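You operate a simulated robot arm through the tools that you are given. There is no shell and no other tool. Be economical: measure what you need, move in short steps, check, and stop when the job is done.

The job below is to be done with a simulated robot arm. You get a single attempt, and the scene is never put back.

Task
Stone the nick off the datum pad, then polish the spot bright.
Fine: orange stone first, blue stone after; dig no hollow; both back on the tool ledge.

It is judged by the outcome, as a careful person would: the job done as asked, and still so three seconds after it is handed in. It fails if anything else is knocked over, pushed out of place, dropped, spilled or broken.

Robot
A 6-joint arm with a two-finger gripper on a trunk, on a base that drives. Base frame: it is fixed to the floor where the robot stands at the start and does not move with it; the origin is under the middle of the robot, x ahead of it, y to its left, z up. Readings come in m, rad, newtons and seconds.
Its first joint turns from -2.897 to 2.897 rad. Places, roughly: nick on the datum pad [1.1, 0.2, 1]; tool ledge [1.2, -0.1, 1]. Payload 2.54 kg.
The TCP is the grasp point between the finger pads, 0.03 m short of the fingertips. In the tool frame z runs along the fingers and y along their closing line. Largest opening 0.116 m; the body of the gripper starts 0.095 m behind the TCP.
Orientation is that of the tool frame in the base frame, as [roll, pitch, yaw] about the fixed x, y, z axes, in that order (R = Rz(yaw) Ry(pitch) Rx(roll)). With the fingers straight down and closing along the base's y, the tool's x points along the base's -x, its y along +y and its z along -z.

Tools
- The arm moves only by the tool jog_arm. Its argument "increments" is a list of rows, each a list of 3 entries, a list of its own where there are three numbers: the shift along the tool's x, y, z in units of 30 mm (1.0 is 30 mm), then the turn, a rotation vector about the tool's x, y, z in units of 5 degrees (1.0 is 5 degrees), then the closure in counts, from 0 (fully open) to 255 (shut). In form: [[[dx, dy, dz], [rx, ry, rz], gripper], ...]. A call has 1 to 12 rows; each row shifts and turns the commanded pose from where the row before left it, along the tool's axes as they then stand. A call with a number of a shift or a turn outside -1 to 1 is refused whole. Each row takes 0.2 s and may step no farther than 0.05 m and 0.15 rad from the row before; otherwise, or with a gripper value out of range, the whole call is refused. A pose out of reach is approached as far as the arm can. The call stops where the force on the tool passes 50 N (or 10 N more than at its start, if that is more) or the arm is blocked; 0.2 s more then pass. The fingers move at their own pace (about 0.072 m/s each) and stop on an object; they squeeze with about 31 N. The grip force told is the motor's: it shows also when the fingers shut on nothing. Time passes only in rows, and 0.2 s behind the last, so rows that do not move let the fingers close. The reply holds the time, the measured pose of the TCP, the force on the tool along the base axes, the opening and the grip force, in the units named above and with some noise, with the torque about the TCP (base axes, N m) and any sound that the robot's microphone picked up, and new pictures: "pictures" is both (left out), scene, wrist or none.
- Cameras (640 x 400 px; columns grow to the right, rows downward): "scene" is now at [-0.0284, 0.1505, 1.4418]; the picture's right is [0.02, -1.00, 0.00], its down [-0.23, -0.00, -0.97] and it looks along [0.97, 0.02, -0.23] (base axes); focal length 280 px, centre (320, 200). "wrist" rides on the gripper at [0.069, -0.015, -0.122] in the tool frame; the picture's right is [0.21, 0.98, 0.00], its down [-0.83, 0.18, -0.53] and it looks along [-0.52, 0.11, 0.85] (tool axes); focal length 251 px, centre (320, 200). There is no depth. A picture from a camera that has moved, and an enlarged one, comes with that camera's place and axes in the base frame and with its lens.
- roll_base(legs): drives the robot by 1 to 6 legs, each [ahead, left, turn to the left] in m, m and rad, along the robot's own axes; the way and the turn of a leg run together, so that a leg with both is an arc; at most 1.5 m and 3.142 rad a leg. The arm and the cameras ride along, it lands a little off, and it stops where it bumps. It gives what a move gives, and a new picture of the scene camera.
- head_to(pan, tilt): turns the head with the scene camera to pan (to the left, within 2.094 rad either way) and tilt (down, from -0.506 to 1.204), counted from straight ahead of the robot. It gives what a move gives, and a new picture of the scene camera.
- zoom(camera, box): a new picture of the part [left, top, right, bottom] of that camera's present view, enlarged. It takes no simulated time.
- finish_job(): hands the job in; it is judged then, once.

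Go step by step. Nothing tells you exact positions but the pictures and the camera data: compare them with the known pose of the tool, close in by small moves and look again before you grip or let go. The budget is 120 turns and 260 pictures, counting those below and the enlarged ones. Unless the task says otherwise, let go and move clear before handing in, and close with one line.

The tools are called after "Request:" as name(argument=value, ...) on one line, values as JSON. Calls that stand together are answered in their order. jog_arm: Moves the arm, as the interface text tells. Its arguments: {"type":"object","properties":{"increments":{"type":"array","items":{"type":"array"}},"pictures":{"type":"string","enum":["both","scene","wrist","none"]}},"required":["increments"]} The other tools are called the same way: roll_base (legs) drives the base; head_to (pan, tilt) turns the head that bears the scene camera; zoom (camera, box) takes an enlarged picture of a part of a camera's view; finish_job () hands the job in.

At the start:

```text
time_s: 0.0
eef_pos: [0.6776, -0.0091, 1.208]
orientation: [3.141, -0.001, 3.141]
force: [0.8, 0.7, -0.8]
moment: [0.04, -0.04, 0.0]
grip_width: 0.1159
grasp_force: 0.0
robot x, y, heading: [-0.0023, 0.001, 0.001]
head pan, tilt: [0.017, 0.23]
```

scene: 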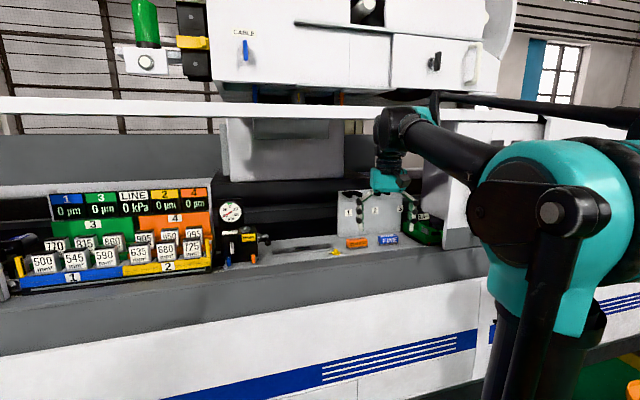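
wrist: 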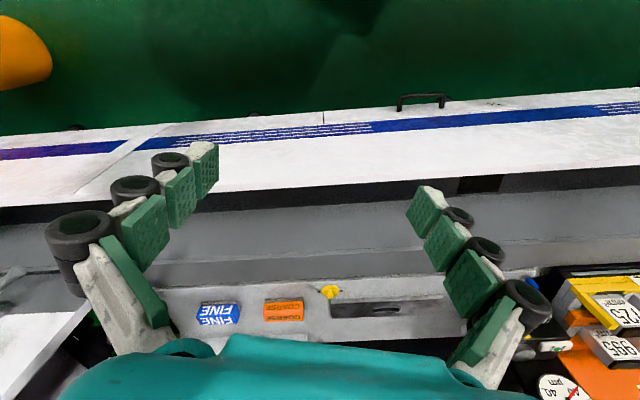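

I see a machine bed with an orange (COARSE) and a blue (FINE) stone on a ledge, and a datum pad to their left. I'll zoom in before moving.

Request:
zoom(camera="scene", box=[210, 180, 450, 330])

Request:
zoom(camera="wrist", box=[180, 260, 500, 400])

Request:
zoom(camera="scene", box=[0, 170, 260, 310])

```text
2.67 times, centred on (330, 255) of scene
camera zoom: at [-0.0284, 0.1505, 1.4418], right [0.02, -1.0, 0.0], down [-0.23, 0.0, -0.97], along [0.97, 0.02, -0.23], focal length 747 px, centre (293, 53)
```

zoom: 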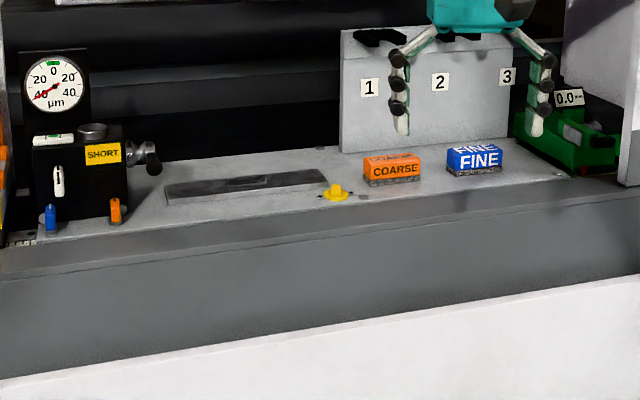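

```text
2.00 times, centred on (340, 330) of wrist
camera zoom: at [0.6082, -0.0226, 1.3294], right [-0.21, 0.98, 0.0], down [0.83, 0.18, 0.53], along [0.52, 0.11, -0.85], focal length 503 px, centre (280, -60)
```

zoom: 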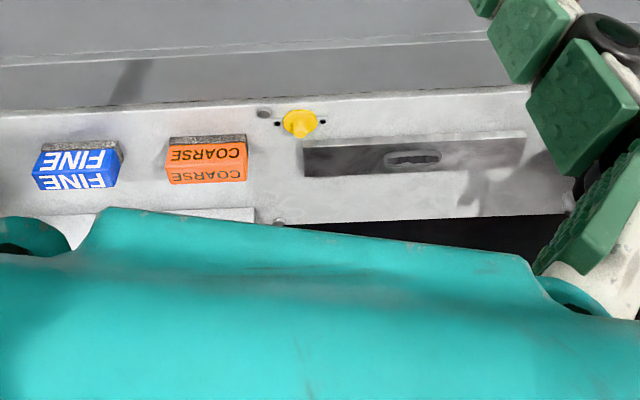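

```text
2.46 times, centred on (130, 240) of scene
camera zoom: at [-0.0284, 0.1505, 1.4418], right [0.02, -1.0, 0.0], down [-0.23, 0.0, -0.97], along [0.97, 0.02, -0.23], focal length 690 px, centre (788, 102)
```

zoom: 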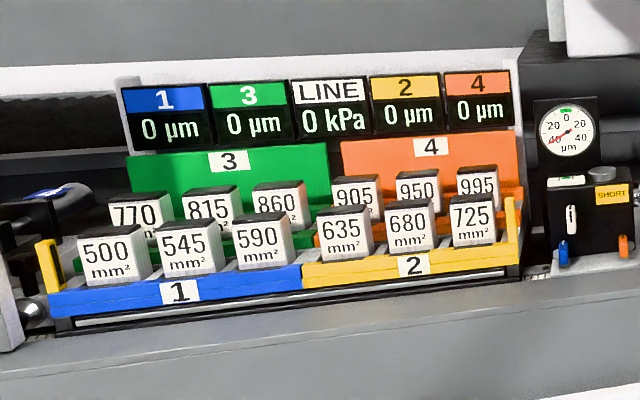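

The dark pad with a keyhole-like mark is left of a yellow knob, and the stones stand to the right. I take them to be at about x 1.1, so I'll drive closer in a small leg and look again.

Request:
roll_base(legs=[[0.2, 0.08, 0]])

Request:
head_to(pan=0.0, tilt=0.45)

```text
time_s: 1.7
eef_pos: [0.8846, 0.0718, 1.2078]
orientation: [3.141, -0.001, 3.139]
force: [0.3, -0.7, 0.3]
moment: [0.01, 0.0, 0.02]
grip_width: 0.1158
grasp_force: 0.2
robot x, y, heading: [0.2041, 0.0823, -0.006]
head pan, tilt: [0.017, 0.23]
camera scene: at [0.1795, 0.2323, 1.4418], right [0.01, -1.0, 0.0], down [-0.23, 0.0, -0.97], along [0.97, 0.01, -0.23], focal length 280 px, centre (320, 200)
```

scene: 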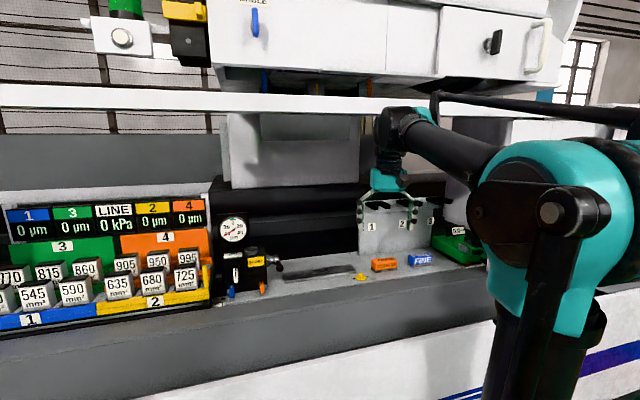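

```text
time_s: 2.5
eef_pos: [0.8837, 0.0714, 1.2072]
orientation: [3.142, 0.0, 3.139]
force: [-1.0, -0.5, 0.7]
moment: [0.03, 0.0, -0.01]
grip_width: 0.1159
grasp_force: 0.1
robot x, y, heading: [0.207, 0.0865, -0.0]
head pan, tilt: [0.0, 0.45]
camera scene: at [0.178, 0.2306, 1.4215], right [0.0, -1.0, 0.0], down [-0.43, 0.0, -0.9], along [0.9, 0.0, -0.43], focal length 280 px, centre (320, 200)
```

scene: 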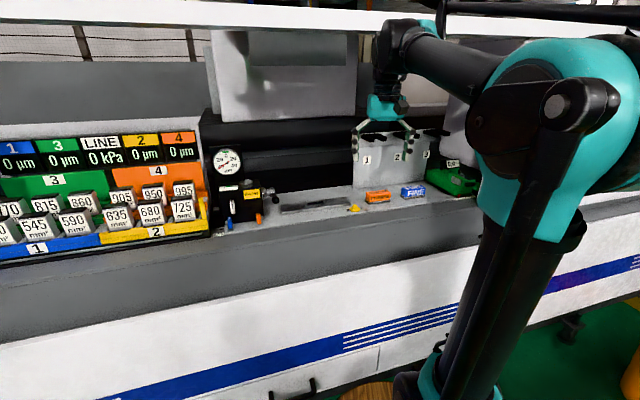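

The stones come out near (1.18, 0, 0.95). Before driving on, I'll lower and pull back the arm a bit so the wrist clears the overhead rail.

Request:
jog_arm(increments=[[[1, 0, 1], [0, 0, 0], 0], [[1, 0, 1], [0, 0, 0], 0], [[1, 0, 1], [0, 0, 0], 0], [[1, 0, 0], [0, 0, 0], 0]], pictures="scene")

Request:
roll_base(legs=[[0.2, 0, 0]])

```text
time_s: 3.5
eef_pos: [0.7657, 0.0727, 1.1178]
orientation: [-3.141, 0.002, 3.138]
force: [0.9, -0.4, -0.9]
moment: [0.0, 0.04, -0.02]
grip_width: 0.116
grasp_force: 0.1
robot x, y, heading: [0.2076, 0.0786, -0.003]
head pan, tilt: [0.0, 0.45]
camera scene: at [0.1783, 0.2306, 1.4215], right [0.0, -1.0, 0.0], down [-0.44, 0.0, -0.9], along [0.9, 0.0, -0.44], focal length 280 px, centre (320, 200)
```

scene: 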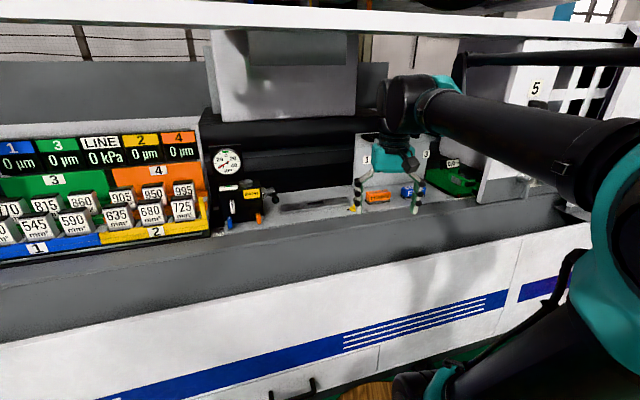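

```text
time_s: 5.0
eef_pos: [0.9346, 0.0693, 1.1185]
orientation: [3.141, 0.001, 3.137]
force: [0.4, 0.1, -0.5]
moment: [0.01, 0.03, 0.0]
grip_width: 0.1161
grasp_force: 0.0
robot x, y, heading: [0.3794, 0.0796, -0.006]
head pan, tilt: [0.0, 0.45]
stopped in leg 1: the robot was blocked; the commanded pose is now the measured one
camera scene: at [0.3465, 0.2273, 1.4215], right [0.0, -1.0, 0.0], down [-0.44, 0.0, -0.9], along [0.9, 0.0, -0.44], focal length 280 px, centre (320, 200)
```

scene: 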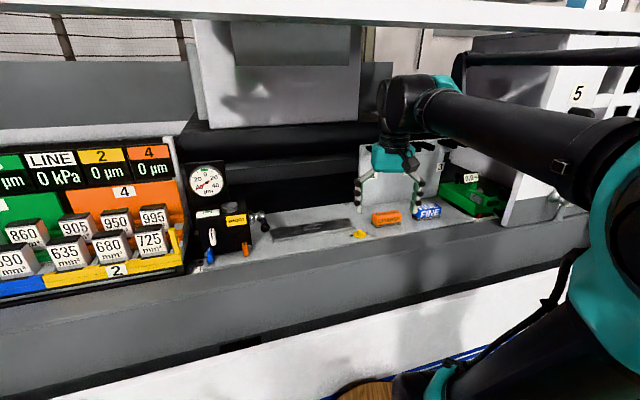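

The base stopped against the bench; the stones are now within reach. I'll back off a hair and take enlarged views.

Request:
roll_base(legs=[[-0.015, 0, 0]])

Request:
jog_arm(increments=[[[-1, 0, 0], [0, 0, 0], 0], [[-1, 0, 0], [0, 0, 0], 0], [[-1, 0, 0], [0, 0, 0], 0]])

Request:
zoom(camera="scene", box=[180, 140, 500, 340])

Request:
zoom(camera="wrist", box=[160, 200, 480, 400])

```text
time_s: 5.8
eef_pos: [0.9214, 0.0696, 1.1175]
orientation: [-3.14, 0.0, 3.136]
force: [0.5, -0.4, 0.5]
moment: [0.01, -0.02, -0.02]
grip_width: 0.1161
grasp_force: 0.1
robot x, y, heading: [0.3605, 0.0784, -0.005]
head pan, tilt: [0.0, 0.45]
camera scene: at [0.332, 0.2275, 1.4214], right [-0.01, -1.0, 0.0], down [-0.44, 0.0, -0.9], along [0.9, 0.0, -0.44], focal length 280 px, centre (320, 200)
```

scene: 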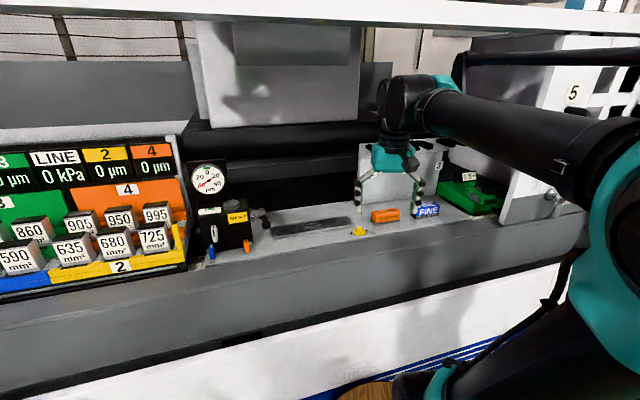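

```text
time_s: 6.6
eef_pos: [1.0109, 0.0709, 1.1198]
orientation: [3.14, -0.001, 3.137]
force: [-0.2, -0.6, 0.2]
moment: [-0.01, -0.04, 0.03]
grip_width: 0.116
grasp_force: 0.0
robot x, y, heading: [0.3558, 0.0787, -0.005]
head pan, tilt: [0.0, 0.45]
camera scene: at [0.3317, 0.2275, 1.4214], right [-0.01, -1.0, 0.0], down [-0.44, 0.0, -0.9], along [0.9, 0.0, -0.44], focal length 280 px, centre (320, 200)
camera wrist: at [0.9424, 0.0567, 1.2413], right [-0.21, 0.98, 0.0], down [0.83, 0.18, 0.53], along [0.52, 0.11, -0.85], focal length 251 px, centre (320, 200)
```

scene: 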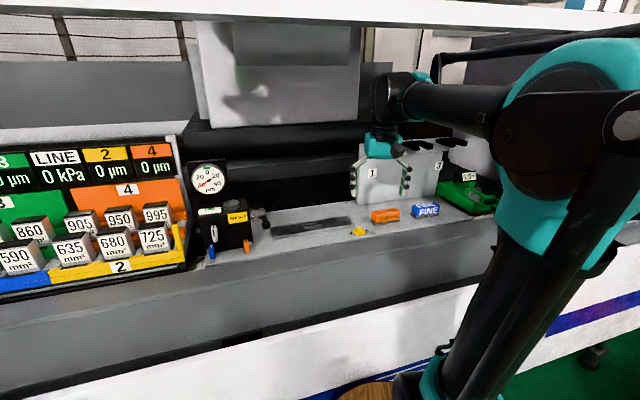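
wrist: 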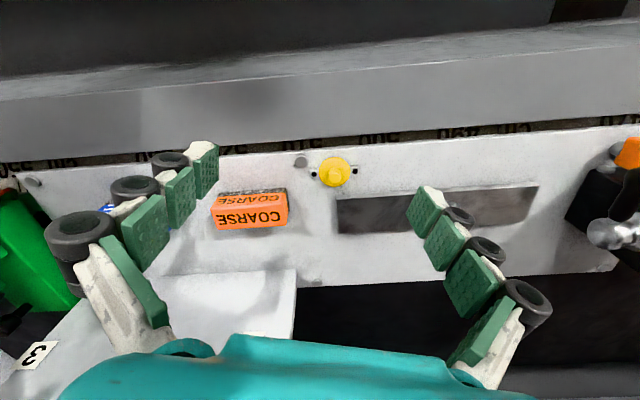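

```text
2.00 times, centred on (340, 240) of scene
camera zoom: at [0.3317, 0.2275, 1.4214], right [-0.01, -1.0, 0.0], down [-0.44, 0.0, -0.9], along [0.9, 0.0, -0.44], focal length 560 px, centre (280, 120)
```

zoom: 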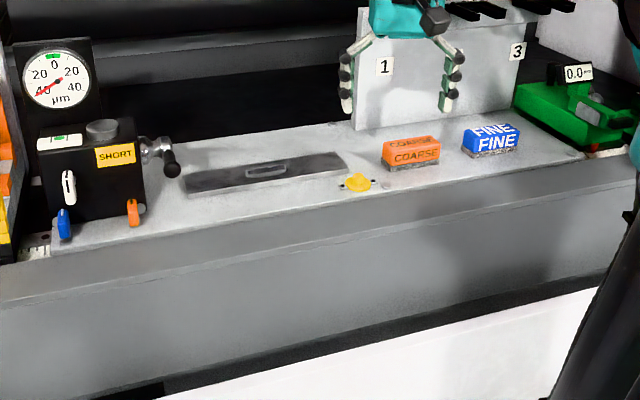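

```text
2.00 times, centred on (320, 300) of wrist
camera zoom: at [0.9424, 0.0567, 1.2413], right [-0.21, 0.98, 0.0], down [0.83, 0.18, 0.53], along [0.52, 0.11, -0.85], focal length 503 px, centre (320, 0)
```

zoom: 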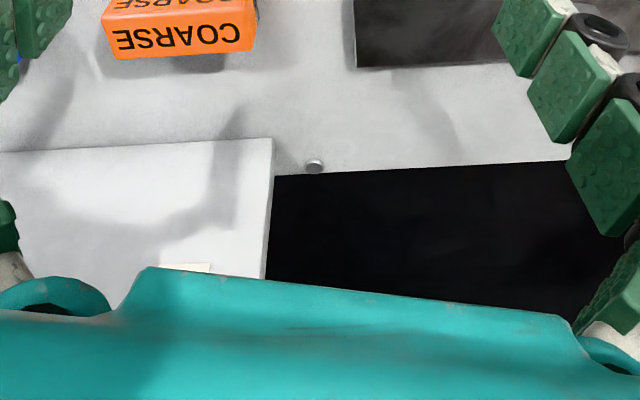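

The orange stone triangulates to about (1.148, 0.004, 0.967), with the bench yawed about 0.24 rad. Now I'll look closely at the pad and the nick.

Request:
zoom(camera="scene", box=[260, 205, 380, 280])

Request:
zoom(camera="scene", box=[350, 160, 510, 260])

Request:
zoom(camera="scene", box=[180, 150, 280, 270])

Request:
zoom(camera="wrist", box=[200, 130, 560, 300])

```text
5.33 times, centred on (320, 242) of scene
camera zoom: at [0.3317, 0.2275, 1.4214], right [-0.01, -1.0, 0.0], down [-0.44, 0.0, -0.9], along [0.9, 0.0, -0.44], focal length 1494 px, centre (320, -27)
```

zoom: 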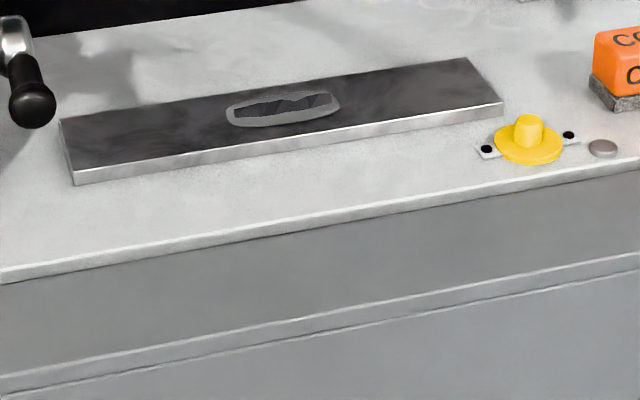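

```text
4.00 times, centred on (430, 210) of scene
camera zoom: at [0.3317, 0.2275, 1.4214], right [-0.01, -1.0, 0.0], down [-0.44, 0.0, -0.9], along [0.9, 0.0, -0.44], focal length 1121 px, centre (-120, 160)
```

zoom: 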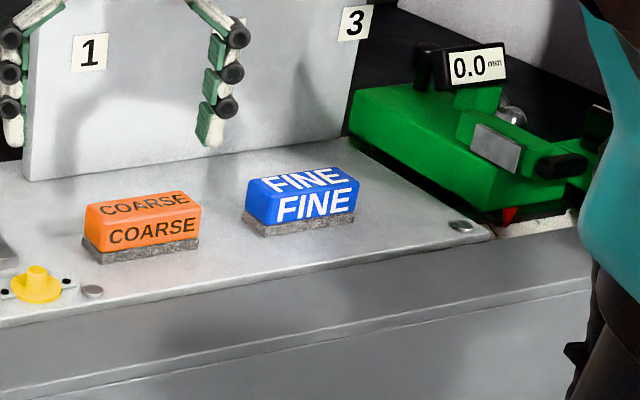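

```text
3.33 times, centred on (230, 210) of scene
camera zoom: at [0.3317, 0.2275, 1.4214], right [-0.01, -1.0, 0.0], down [-0.44, 0.0, -0.9], along [0.9, 0.0, -0.44], focal length 934 px, centre (620, 167)
```

zoom: 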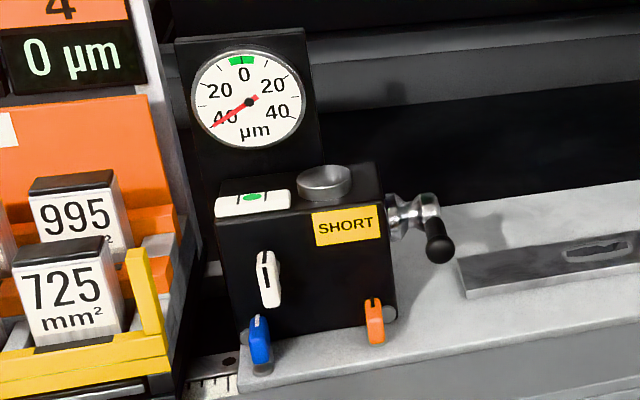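

```text
1.78 times, centred on (380, 215) of wrist
camera zoom: at [0.9424, 0.0567, 1.2413], right [-0.21, 0.98, 0.0], down [0.83, 0.18, 0.53], along [0.52, 0.11, -0.85], focal length 447 px, centre (213, 173)
```

zoom: 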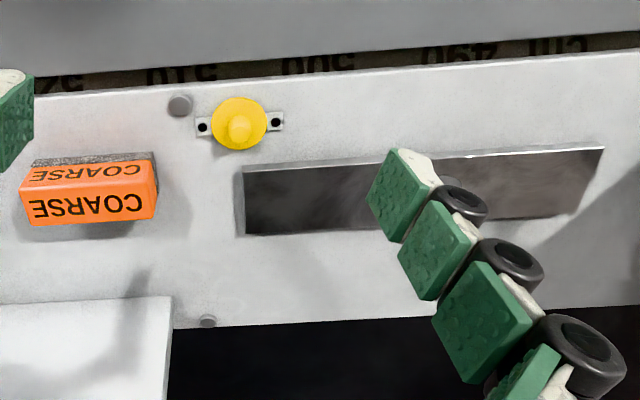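

The pad stands about 1 cm high, with the nick near (1.135, 0.246). I'll turn the tool about 75° so the fingers close across the orange stone's short side.

Request:
jog_arm(increments=[[[0, 0, 0], [0, 0, 1], 0], [[0, 0, 0], [0, 0, 1], 0], [[0, 0, 0], [0, 0, 1], 0], [[0, 0, 0], [0, 0, 1], 0], [[0, 0, 0], [0, 0, 1], 0], [[0, 0, 0], [0, 0, 1], 0], [[0, 0, 0], [0, 0, 1], 0], [[0, 0, 0], [0, 0, 1], 0], [[0, 0, 0], [0, 0, 1], 0], [[0, 0, 0], [0, 0, 1], 0], [[0, 0, 0], [0, 0, 1], 0], [[0, 0, 0], [0, 0, 1], 0]], pictures="none")

Request:
jog_arm(increments=[[[0, 0, 0], [0, 0, 1], 0], [[0, 0, 0], [0, 0, 1], 0], [[0, 0, 0], [0, 0, 1], 0], [[0, 1, 0], [0, 0, 0], 0], [[0, 1, 0], [0, 0, 0], 0], [[-0.7, 1, 0], [0, 0, 0], 0], [[-0.7, 0.8, 0], [0, 0, 0], 0]])

```text
time_s: 9.2
eef_pos: [1.0094, 0.0687, 1.1192]
orientation: [-3.141, 0.001, 2.088]
force: [-0.4, -0.5, -0.6]
moment: [0.01, 0.02, 0.01]
grip_width: 0.1162
grasp_force: 0.0
robot x, y, heading: [0.3629, 0.0784, -0.004]
head pan, tilt: [0.0, 0.45]
```

```text
time_s: 10.8
eef_pos: [1.1327, 0.0588, 1.1195]
orientation: [3.141, -0.001, 1.828]
force: [-0.6, 0.6, 0.5]
moment: [-0.01, 0.0, -0.03]
grip_width: 0.1162
grasp_force: 0.1
robot x, y, heading: [0.357, 0.0797, -0.009]
head pan, tilt: [0.0, 0.45]
camera scene: at [0.3317, 0.2276, 1.4214], right [0.0, -1.0, 0.0], down [-0.44, 0.0, -0.9], along [0.9, 0.0, -0.44], focal length 280 px, centre (320, 200)
camera wrist: at [1.1001, 0.1209, 1.2411], right [0.89, 0.46, 0.0], down [0.38, -0.75, 0.53], along [0.24, -0.48, -0.85], focal length 251 px, centre (320, 200)
```

scene: 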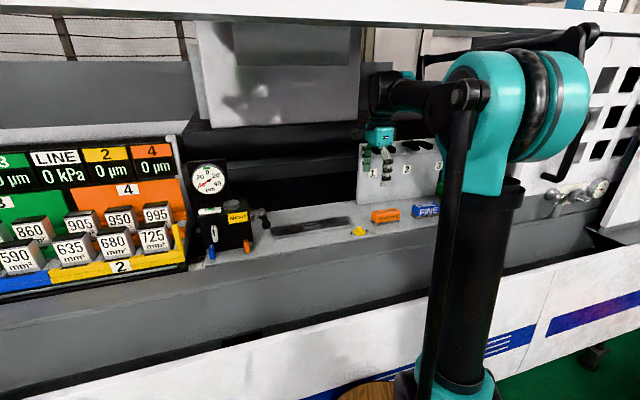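
wrist: 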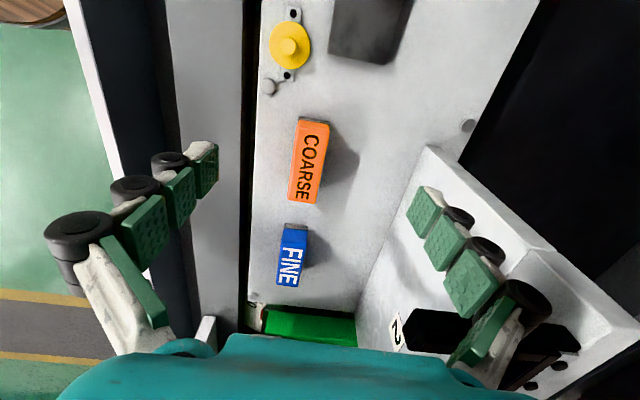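

I have a good view down on both stones now. I'll enlarge to measure the exact alignment.

Request:
zoom(camera="wrist", box=[240, 90, 400, 300])

```text
1.90 times, centred on (320, 195) of wrist
camera zoom: at [1.1001, 0.1209, 1.2411], right [0.89, 0.46, 0.0], down [0.38, -0.75, 0.53], along [0.24, -0.48, -0.85], focal length 479 px, centre (320, 210)
```

zoom: 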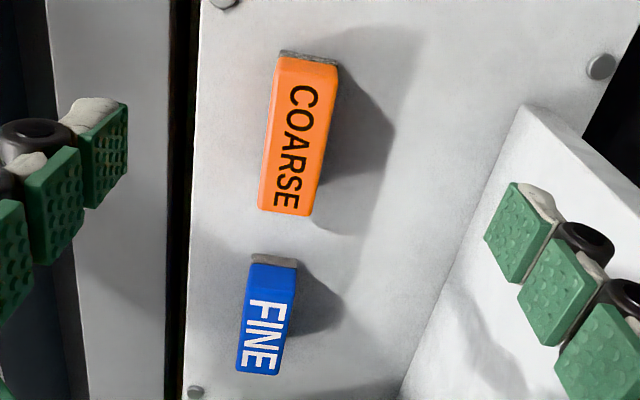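

The orange stone's top measures about 98×33 mm, centred at (1.140, 0.009) and 2° off the tool. I'll centre over it and come down part way.

Request:
jog_arm(increments=[[[-0.5, -0.08, 0], [0, 0, -0.44], 0], [[-0.6, -0.05, 0], [0, 0, 0], 0], [[-0.57, -0.05, 0], [0, 0, 0], 0], [[0, 0, 1], [0, 0, 0], 0], [[0, 0, 1], [0, 0, 0], 0], [[0, 0, 0.6], [0, 0, 0], 0], [[0, 0, 0], [0, 0, 0], 0]])

Request:
zoom(camera="scene", box=[310, 150, 470, 250])

```text
time_s: 11.4
eef_pos: [1.1322, 0.0426, 1.1205]
orientation: [-3.141, -0.011, 1.882]
force: [-9.4, 16.6, 2.1]
moment: [-0.97, -0.61, 1.07]
grip_width: 0.1151
grasp_force: 0.1
robot x, y, heading: [0.3602, 0.0755, 0.0]
head pan, tilt: [0.0, 0.45]
stopped in row 2: the force on the tool passed its limit at 69 N (the readings are from after the stop); the commanded pose is now the measured one
camera scene: at [0.3311, 0.2289, 1.4213], right [0.0, -1.0, 0.0], down [-0.43, 0.0, -0.9], along [0.9, 0.0, -0.43], focal length 280 px, centre (320, 200)
camera wrist: at [1.0983, 0.102, 1.243], right [0.86, 0.5, 0.0], down [0.43, -0.74, 0.53], along [0.27, -0.45, -0.85], focal length 251 px, centre (320, 200)
```

scene: 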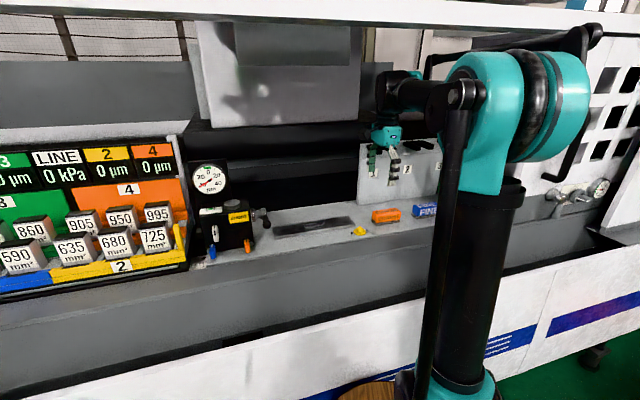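
wrist: 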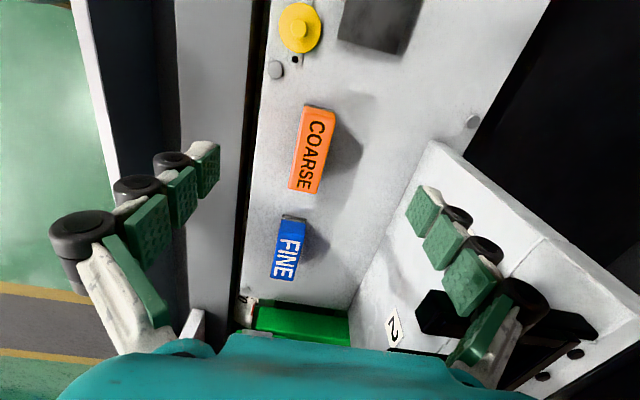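

```text
4.00 times, centred on (390, 200) of scene
camera zoom: at [0.3311, 0.2289, 1.4213], right [0.0, -1.0, 0.0], down [-0.43, 0.0, -0.9], along [0.9, 0.0, -0.43], focal length 1121 px, centre (40, 200)
```

zoom: 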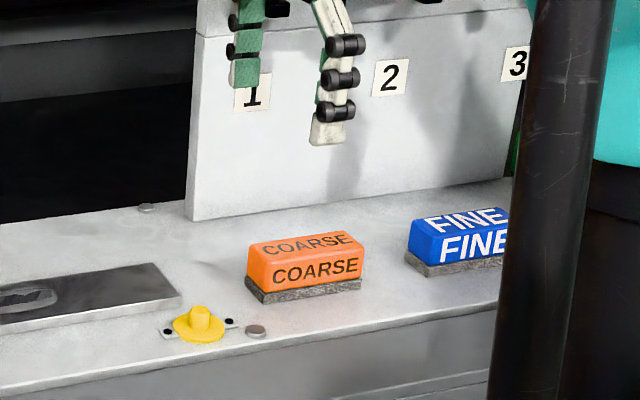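

The force stop was the far finger touching one of the black pegs on the numbered plate; nothing appears moved. I'll back off along the way I came and check the pegs.

Request:
jog_arm(increments=[[[0.6, -0.3, 0], [0, 0, 0], 0], [[0.2, -0.7, 0], [0, 0, 0], 0], [[0, -1, 0], [0, 0, 0], 0]])

Request:
zoom(camera="scene", box=[340, 110, 460, 230])

Request:
zoom(camera="wrist", box=[340, 120, 640, 400])

```text
time_s: 12.2
eef_pos: [1.0707, 0.043, 1.12]
orientation: [-3.141, -0.009, 1.88]
force: [2.1, 0.6, -0.6]
moment: [-0.01, 0.06, 0.03]
grip_width: 0.116
grasp_force: 0.2
robot x, y, heading: [0.3593, 0.0753, -0.001]
head pan, tilt: [0.0, 0.45]
camera scene: at [0.3321, 0.2278, 1.4215], right [0.0, -1.0, 0.0], down [-0.44, 0.0, -0.9], along [0.9, 0.0, -0.44], focal length 280 px, centre (320, 200)
camera wrist: at [1.0361, 0.104, 1.2421], right [0.87, 0.5, 0.0], down [0.42, -0.74, 0.53], along [0.27, -0.45, -0.85], focal length 251 px, centre (320, 200)
```

scene: 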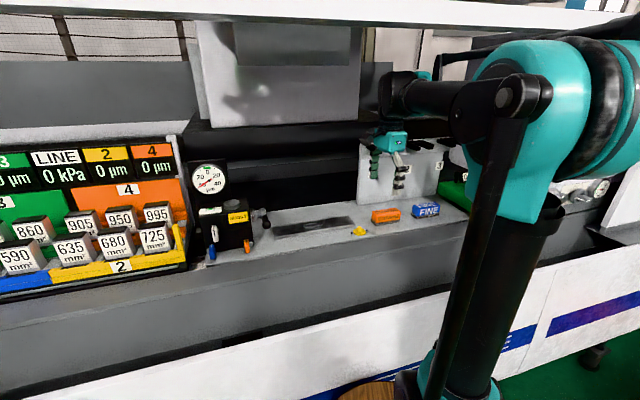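
wrist: 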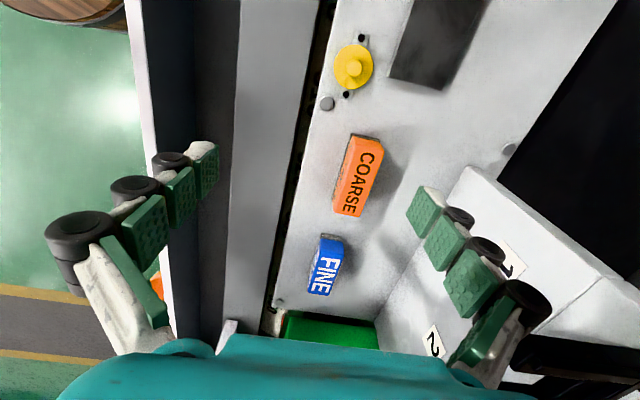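

```text
3.33 times, centred on (400, 170) of scene
camera zoom: at [0.3321, 0.2278, 1.4215], right [0.0, -1.0, 0.0], down [-0.44, 0.0, -0.9], along [0.9, 0.0, -0.44], focal length 934 px, centre (53, 300)
```

zoom: 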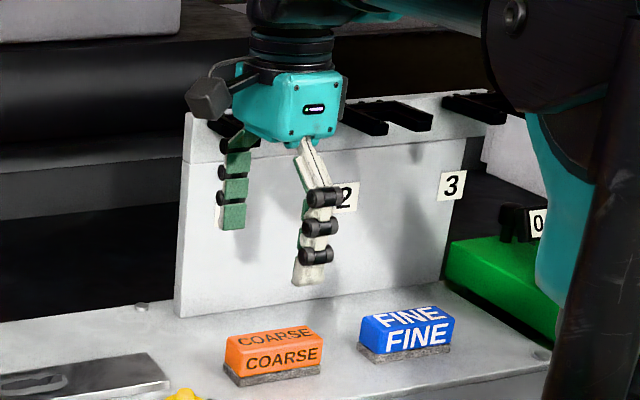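

```text
1.43 times, centred on (490, 260) of wrist
camera zoom: at [1.0361, 0.104, 1.2421], right [0.87, 0.5, 0.0], down [0.42, -0.74, 0.53], along [0.27, -0.45, -0.85], focal length 359 px, centre (77, 114)
```

zoom: 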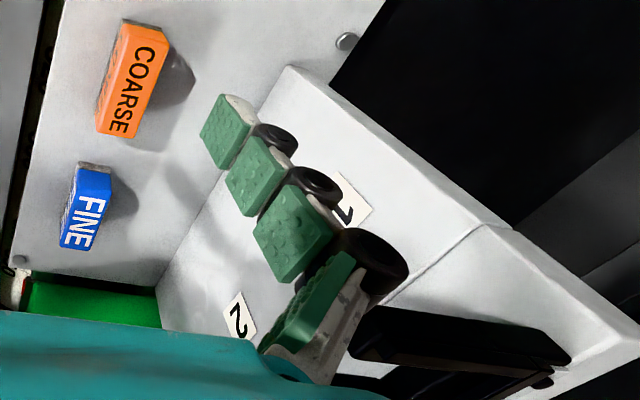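

The plate's pegs stick out over the stones at about z 1.18, so I'll grip along the stone's long axis instead, with the tool leaning back toward the robot. First I'll turn the tool back to the bench angle.

Request:
jog_arm(increments=[[[0, 0, 0], [0, 0, -1], 0], [[0, 0, 0], [0, 0, -1], 0], [[0, 0, 0], [0, 0, -1], 0], [[0, 0, 0], [0, 0, -1], 0], [[0, 0, 0], [0, 0, -1], 0], [[0, 0, 0], [0, 0, -1], 0], [[0, 0, 0], [0, 0, -1], 0], [[0, 0, 0], [0, 0, -1], 0], [[0, 0, 0], [0, 0, -1], 0], [[0, 0, 0], [0, 0, -1], 0], [[0, 0, 0], [0, 0, -1], 0], [[0, 0, 0], [0, 0, -1], 0]], pictures="none")

Request:
jog_arm(increments=[[[0, 0, 0], [0, 0, -1], 0], [[0, 0, 0], [0, 0, -1], 0], [[0, 0, 0], [0, 0, -1], 0], [[0, 0, 0], [0, 0, -1], 0], [[0, 0, 0], [0, 0, -1], 0], [[0, 0, 0], [0, 0, -0.7], 0], [[0, 0, 0], [0, -1, 0], 0], [[0, 0, 0], [0, -1, 0], 0], [[0, 0, 0], [0, -1, 0], 0], [[0, 0, 0], [0, -1, 0], 0]])

```text
time_s: 14.8
eef_pos: [1.0692, 0.0458, 1.1201]
orientation: [3.132, -0.005, 2.926]
force: [-0.1, -0.1, 0.4]
moment: [0.0, -0.01, -0.01]
grip_width: 0.1161
grasp_force: 0.0
robot x, y, heading: [0.3622, 0.0768, -0.003]
head pan, tilt: [0.0, 0.45]
```

```text
time_s: 17.0
eef_pos: [1.0701, 0.0452, 1.1204]
orientation: [3.133, 0.35, -2.861]
force: [0.2, 0.2, -0.5]
moment: [0.0, 0.01, 0.01]
grip_width: 0.1166
grasp_force: 0.0
robot x, y, heading: [0.3612, 0.0824, -0.002]
head pan, tilt: [0.0, 0.45]
camera scene: at [0.3319, 0.2279, 1.4215], right [0.0, -1.0, 0.0], down [-0.44, 0.0, -0.9], along [0.9, 0.0, -0.44], focal length 280 px, centre (320, 200)
camera wrist: at [0.972, -0.0005, 1.2108], right [-0.47, 0.88, -0.07], down [0.52, 0.33, 0.79], along [0.72, 0.33, -0.61], focal length 251 px, centre (320, 200)
```

scene: 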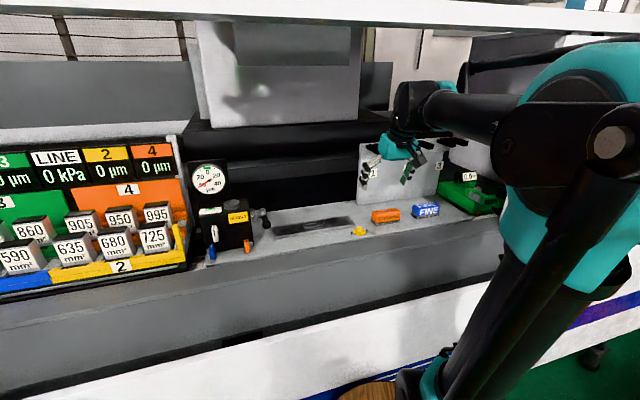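
wrist: 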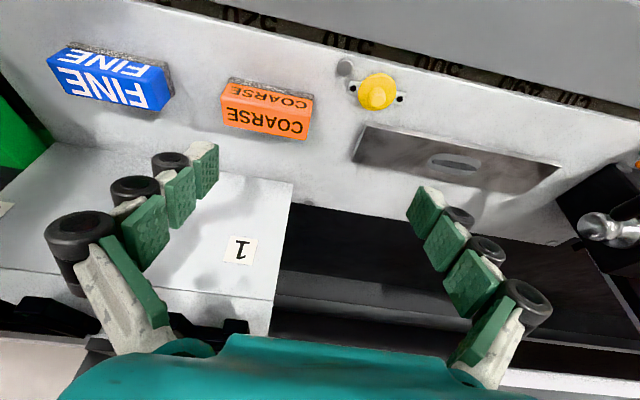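

The tool is now turned and leaning back about 20°. I'll enlarge the view to fix the orange stone's position.

Request:
zoom(camera="wrist", box=[180, 50, 500, 250])

Request:
zoom(camera="scene", box=[340, 180, 460, 255])

```text
2.00 times, centred on (340, 150) of wrist
camera zoom: at [0.972, -0.0005, 1.2108], right [-0.47, 0.88, -0.07], down [0.52, 0.33, 0.79], along [0.72, 0.33, -0.61], focal length 503 px, centre (280, 300)
```

zoom: 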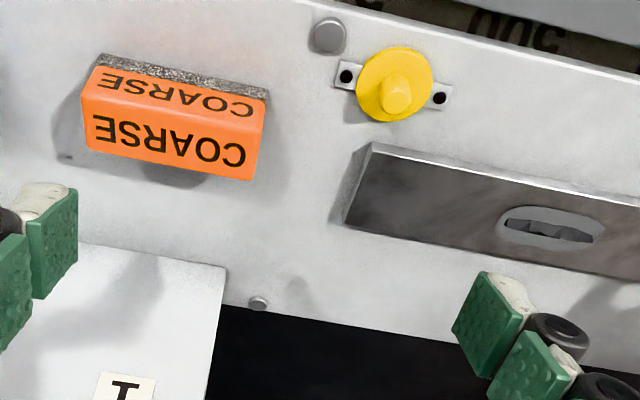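

```text
5.33 times, centred on (400, 218) of scene
camera zoom: at [0.3319, 0.2279, 1.4215], right [0.0, -1.0, 0.0], down [-0.44, 0.0, -0.9], along [0.9, 0.0, -0.44], focal length 1494 px, centre (-107, 107)
```

zoom: 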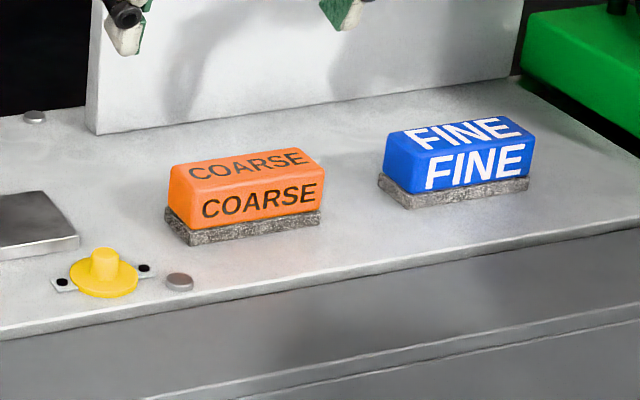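

The ledge surface triangulates to z 0.950 and the stone is about 90 mm long, centred at (1.140, 0.009); the nick is near (1.105, 0.248). I'll move over the stone and come down to just above it.

Request:
jog_arm(increments=[[[-0.9, -0.9, 0.33], [0, 0, 0], 0], [[-0.89, -0.91, 0.32], [0, 0, 0], 0], [[0.335, 0, 0.917], [0, 0, 0], 0], [[0.335, 0, 0.917], [0, 0, 0], 0], [[0.25, 0, 0.69], [0, 0, 0], 0]])

Request:
zoom(camera="scene", box=[340, 155, 460, 255])

```text
time_s: 18.2
eef_pos: [1.1392, 0.0098, 1.0401]
orientation: [3.132, 0.35, -2.862]
force: [-0.2, 0.1, 0.6]
moment: [-0.02, -0.01, -0.03]
grip_width: 0.1161
grasp_force: 0.1
robot x, y, heading: [0.3651, 0.0798, -0.004]
head pan, tilt: [0.0, 0.45]
camera scene: at [0.3317, 0.2279, 1.4214], right [0.0, -1.0, 0.0], down [-0.44, 0.0, -0.9], along [0.9, 0.0, -0.44], focal length 280 px, centre (320, 200)
camera wrist: at [1.0415, -0.0355, 1.1306], right [-0.47, 0.88, -0.06], down [0.52, 0.33, 0.79], along [0.72, 0.33, -0.61], focal length 251 px, centre (320, 200)
```

scene: 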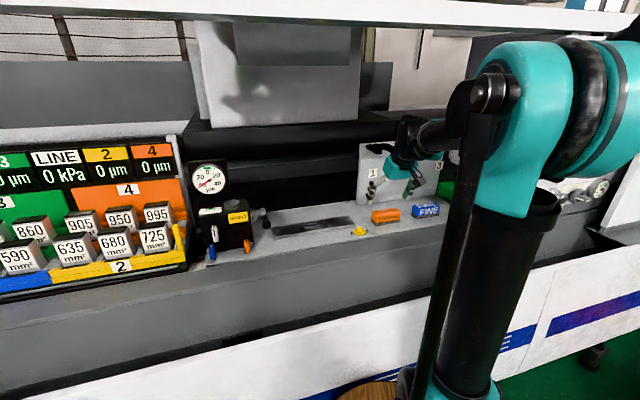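
wrist: 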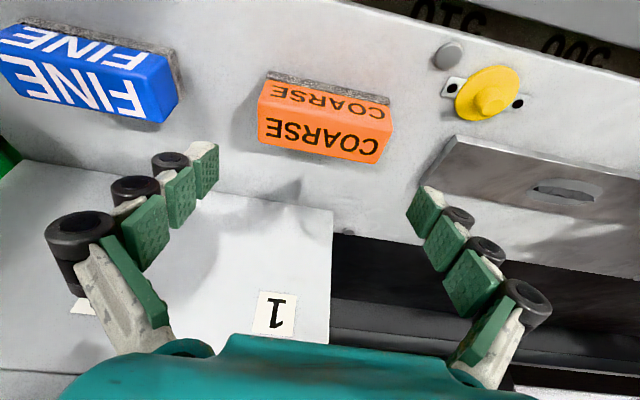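

```text
4.00 times, centred on (400, 205) of scene
camera zoom: at [0.3317, 0.2279, 1.4214], right [0.0, -1.0, 0.0], down [-0.44, 0.0, -0.9], along [0.9, 0.0, -0.44], focal length 1121 px, centre (0, 180)
```

zoom: 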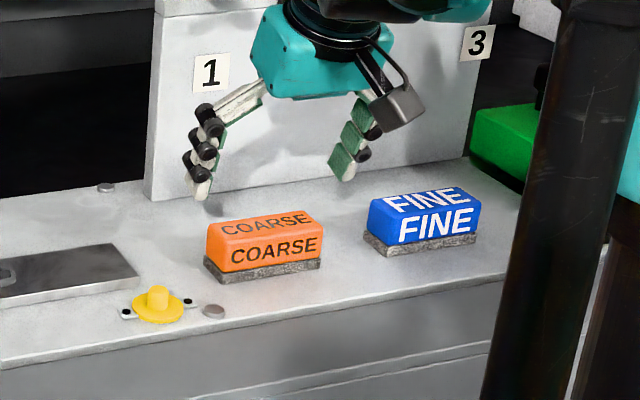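

The gripper sits centred over the orange stone. I'll go down to z 0.992 and close the fingers.

Request:
jog_arm(increments=[[[0.275, 0, 0.75], [0, 0, 0], 0], [[0.275, 0, 0.75], [0, 0, 0], 0], [[0, 0, 0], [0, 0, 0], 0]])

Request:
zoom(camera="scene", box=[340, 155, 460, 255])

```text
time_s: 19.0
eef_pos: [1.1391, 0.0096, 0.9926]
orientation: [3.131, 0.35, -2.863]
force: [0.0, -0.9, 0.1]
moment: [-0.02, -0.02, 0.01]
grip_width: 0.1159
grasp_force: 0.1
robot x, y, heading: [0.3606, 0.0813, -0.008]
head pan, tilt: [0.0, 0.45]
camera scene: at [0.3318, 0.2278, 1.4215], right [0.0, -1.0, 0.0], down [-0.44, 0.0, -0.9], along [0.9, 0.0, -0.44], focal length 280 px, centre (320, 200)
camera wrist: at [1.0407, -0.0345, 1.0835], right [-0.47, 0.88, -0.06], down [0.52, 0.33, 0.79], along [0.72, 0.33, -0.61], focal length 251 px, centre (320, 200)
```

scene: 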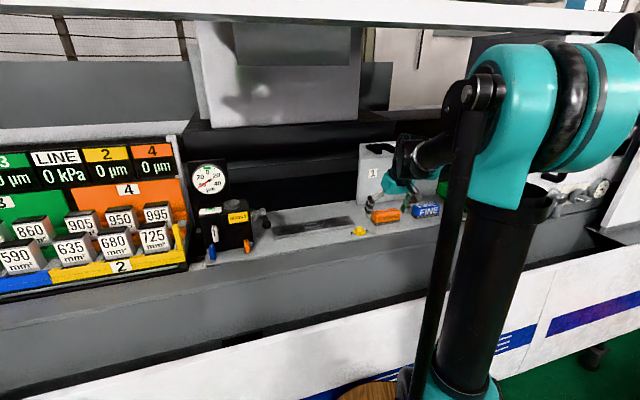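
wrist: 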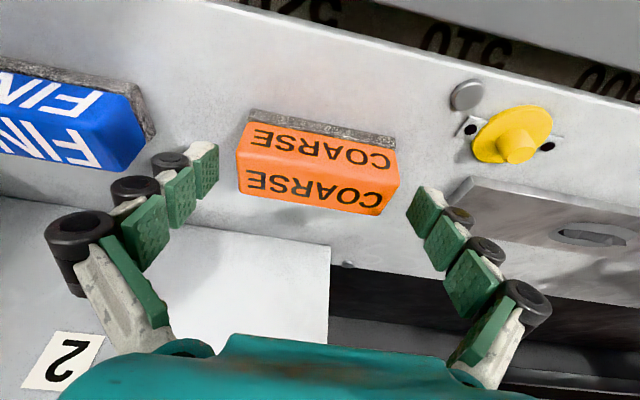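

```text
4.00 times, centred on (400, 205) of scene
camera zoom: at [0.3318, 0.2278, 1.4215], right [0.0, -1.0, 0.0], down [-0.44, 0.0, -0.9], along [0.9, 0.0, -0.44], focal length 1121 px, centre (0, 180)
```

zoom: 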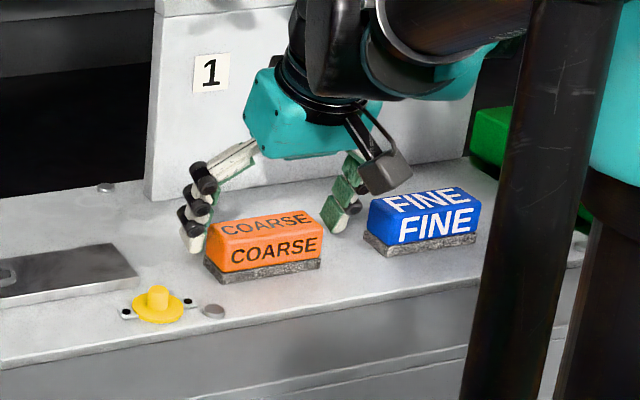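

The fingers straddle the stone ends with clearance on both sides. I'll close now.

Request:
jog_arm(increments=[[[0, 0, 0], [0, 0, 0], 255], [[0, 0, 0], [0, 0, 0], 255], [[0, 0, 0], [0, 0, 0], 255], [[0, 0, 0], [0, 0, 0], 255]])

```text
time_s: 20.0
eef_pos: [1.1384, 0.0097, 0.9936]
orientation: [3.131, 0.349, -2.861]
force: [0.4, 0.1, 6.1]
moment: [-0.19, -0.11, 0.03]
grip_width: 0.0893
grasp_force: 31.3
robot x, y, heading: [0.3587, 0.081, -0.002]
head pan, tilt: [0.0, 0.45]
camera scene: at [0.3316, 0.2279, 1.4214], right [0.0, -1.0, 0.0], down [-0.44, 0.0, -0.9], along [0.9, 0.0, -0.44], focal length 280 px, centre (320, 200)
camera wrist: at [1.0405, -0.0345, 1.0839], right [-0.47, 0.88, -0.06], down [0.52, 0.33, 0.79], along [0.72, 0.33, -0.61], focal length 251 px, centre (320, 200)
```

scene: 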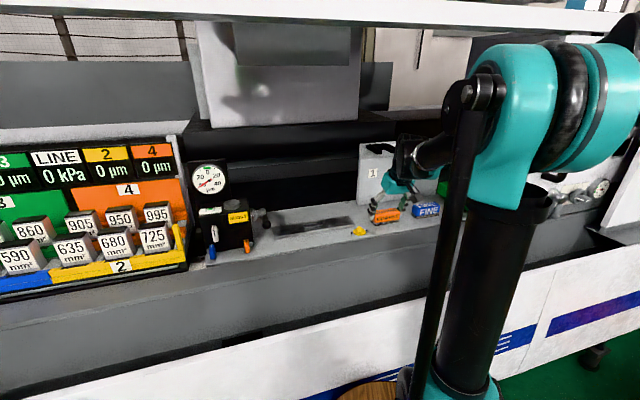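
wrist: 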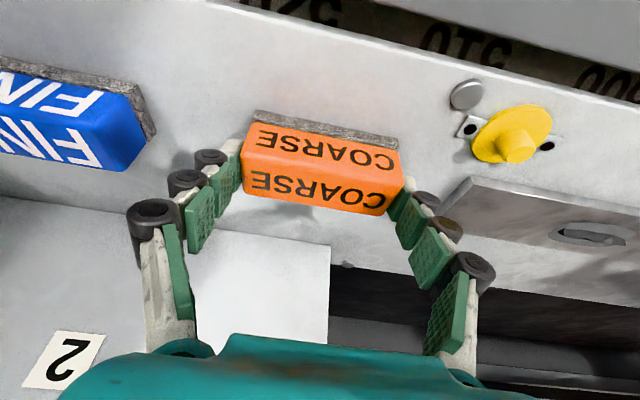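

The orange stone is held (89 mm wide). I'll lift it 5 cm and carry it along the bench to above the nick.

Request:
jog_arm(increments=[[[-0.285, 0, -0.78], [0, 0, 0], 255], [[-0.285, 0, -0.78], [0, 0, 0], 255], [[-0.132, 0.99, 0.048], [0, 0, 0], 255], [[-0.132, 0.99, 0.048], [0, 0, 0], 255], [[-0.132, 0.99, 0.048], [0, 0, 0], 255], [[-0.132, 0.99, 0.048], [0, 0, 0], 255], [[-0.132, 0.99, 0.048], [0, 0, 0], 255], [[-0.132, 0.99, 0.048], [0, 0, 0], 255], [[-0.132, 0.99, 0.048], [0, 0, 0], 255], [[-0.132, 0.99, 0.048], [0, 0, 0], 255]])

Request:
zoom(camera="scene", box=[240, 140, 400, 280])

```text
time_s: 22.2
eef_pos: [1.1077, 0.2453, 1.044]
orientation: [3.133, 0.349, -2.862]
force: [0.6, 0.7, -1.4]
moment: [0.01, 0.01, 0.01]
grip_width: 0.0891
grasp_force: 31.1
robot x, y, heading: [0.355, 0.0802, -0.007]
head pan, tilt: [0.0, 0.45]
camera scene: at [0.3318, 0.2278, 1.4215], right [0.0, -1.0, 0.0], down [-0.44, 0.0, -0.9], along [0.9, 0.0, -0.44], focal length 280 px, centre (320, 200)
camera wrist: at [1.0104, 0.2012, 1.1346], right [-0.47, 0.88, -0.06], down [0.52, 0.33, 0.79], along [0.72, 0.33, -0.61], focal length 251 px, centre (320, 200)
```

scene: 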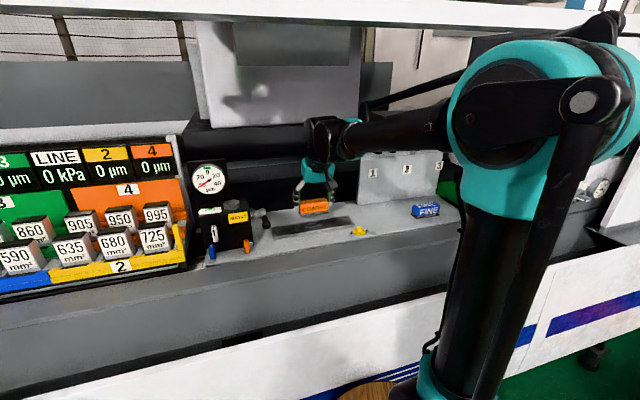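
wrist: 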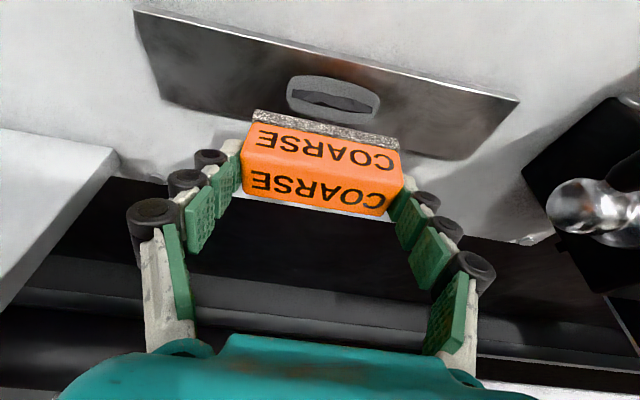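

```text
2.86 times, centred on (320, 210) of scene
camera zoom: at [0.3318, 0.2278, 1.4215], right [0.0, -1.0, 0.0], down [-0.44, 0.0, -0.9], along [0.9, 0.0, -0.44], focal length 800 px, centre (320, 171)
```

zoom: 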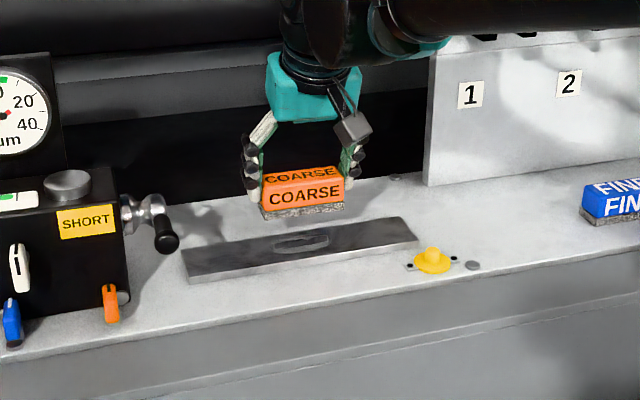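

The nick sits at the pad's centre (1.101, 0.247) and the stone is just above it. I'll centre and lower to a few mm above the pad.

Request:
jog_arm(increments=[[[0.19, 0.12, -0.07], [0, 0, 0], 255], [[0.2, 0, 0.56], [0, 0, 0], 255], [[0.2, 0, 0.56], [0, 0, 0], 255]], pictures="none")

Request:
jog_arm(increments=[[[0.023, 0, 0.063], [0, 0, 0], 255], [[0, 0, 0], [0, 0, 0], 255]], pictures="both")

Request:
zoom(camera="scene", box=[260, 180, 380, 255])

```text
time_s: 23.0
eef_pos: [1.0993, 0.2475, 1.0093]
orientation: [3.13, 0.35, -2.863]
force: [-1.0, -0.3, -1.5]
moment: [0.03, 0.02, 0.0]
grip_width: 0.0891
grasp_force: 30.9
robot x, y, heading: [0.3592, 0.0778, -0.006]
head pan, tilt: [0.0, 0.45]
```

```text
time_s: 23.6
eef_pos: [1.0997, 0.2476, 1.0078]
orientation: [3.129, 0.352, -2.863]
force: [1.0, 0.5, -1.1]
moment: [0.05, 0.03, 0.01]
grip_width: 0.089
grasp_force: 31.0
robot x, y, heading: [0.3613, 0.0788, -0.006]
head pan, tilt: [0.0, 0.45]
camera scene: at [0.3318, 0.2279, 1.4214], right [0.0, -1.0, 0.0], down [-0.44, 0.0, -0.9], along [0.9, 0.0, -0.44], focal length 280 px, centre (320, 200)
camera wrist: at [1.0015, 0.2031, 1.0979], right [-0.47, 0.88, -0.06], down [0.52, 0.33, 0.79], along [0.72, 0.33, -0.61], focal length 251 px, centre (320, 200)
```

scene: 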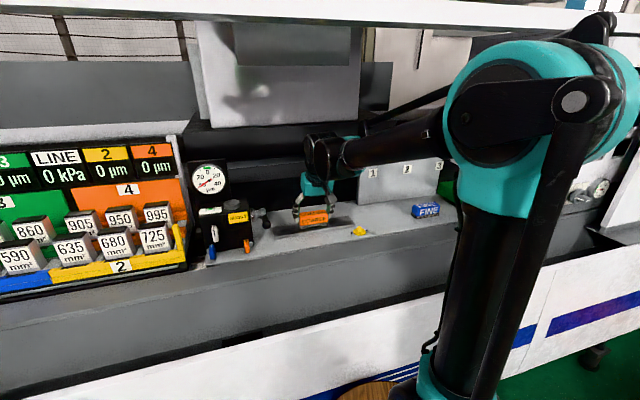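
wrist: 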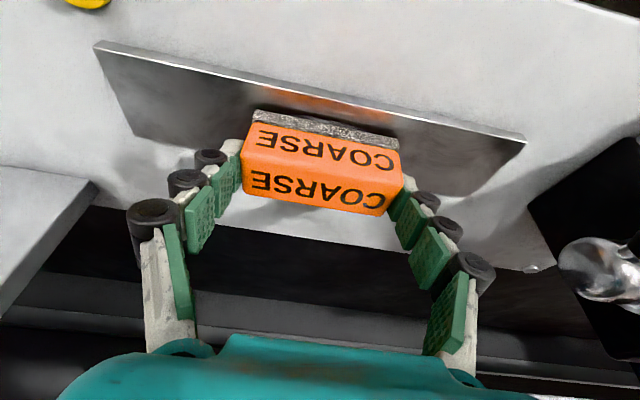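

```text
5.33 times, centred on (320, 218) of scene
camera zoom: at [0.3318, 0.2279, 1.4214], right [0.0, -1.0, 0.0], down [-0.44, 0.0, -0.9], along [0.9, 0.0, -0.44], focal length 1494 px, centre (320, 107)
```

zoom: 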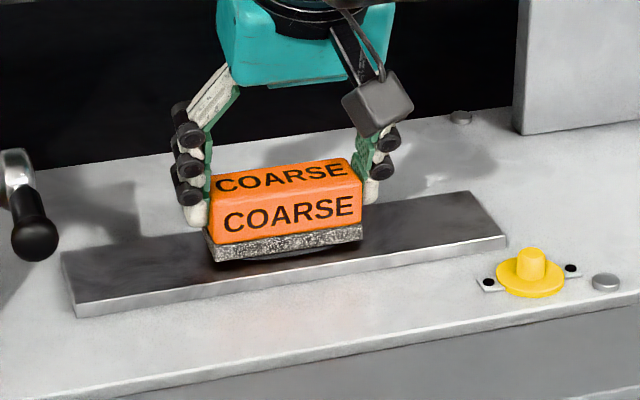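

The stone is a few mm above the pad, covering the nick. I'll inch down to feel contact.

Request:
jog_arm(increments=[[[0.0114, 0, 0.0313], [0, 0, 0], 255], [[0.0114, 0, 0.0313], [0, 0, 0], 255], [[0.0114, 0, 0.0313], [0, 0, 0], 255], [[0, 0, 0], [0, 0, 0], 255]], pictures="none")

Request:
jog_arm(increments=[[[0.0114, 0, 0.0313], [0, 0, 0], 255], [[0, 0, 0], [0, 0, 0], 255]], pictures="none")

```text
time_s: 24.6
eef_pos: [1.0989, 0.2483, 1.0039]
orientation: [3.131, 0.35, -2.863]
force: [0.0, -0.1, -1.6]
moment: [0.0, -0.04, -0.02]
grip_width: 0.089
grasp_force: 31.3
robot x, y, heading: [0.3587, 0.0786, -0.003]
head pan, tilt: [0.0, 0.45]
```

```text
time_s: 25.2
eef_pos: [1.0982, 0.2477, 1.0042]
orientation: [3.131, 0.351, -2.864]
force: [2.7, 1.0, 23.9]
moment: [-0.2, -0.07, 0.13]
grip_width: 0.0893
grasp_force: 31.3
robot x, y, heading: [0.3606, 0.0782, -0.005]
head pan, tilt: [0.0, 0.45]
```

Contact came at TCP z ≈ 1.004, with 24 N from the last mm, which is too firm. I'll ease off a little.

Request:
jog_arm(increments=[[[-0.0055, 0, -0.015], [0, 0, 0], 255], [[0, 0, 0], [0, 0, 0], 255]], pictures="none")

```text
time_s: 25.8
eef_pos: [1.0998, 0.2475, 1.0026]
orientation: [3.131, 0.35, -2.863]
force: [1.2, 3.1, 24.4]
moment: [0.03, -0.14, 0.04]
grip_width: 0.0894
grasp_force: 30.5
robot x, y, heading: [0.3627, 0.0782, -0.002]
head pan, tilt: [0.0, 0.45]
```

Request:
jog_arm(increments=[[[-0.0055, 0, -0.015], [0, 0, 0], 255], [[0, 0, 0], [0, 0, 0], 255]], pictures="none")

```text
time_s: 26.4
eef_pos: [1.0983, 0.2484, 1.0038]
orientation: [3.131, 0.35, -2.864]
force: [4.3, 0.7, 9.8]
moment: [0.06, -0.3, -0.03]
grip_width: 0.0892
grasp_force: 30.5
robot x, y, heading: [0.36, 0.0749, -0.005]
head pan, tilt: [0.0, 0.45]
```

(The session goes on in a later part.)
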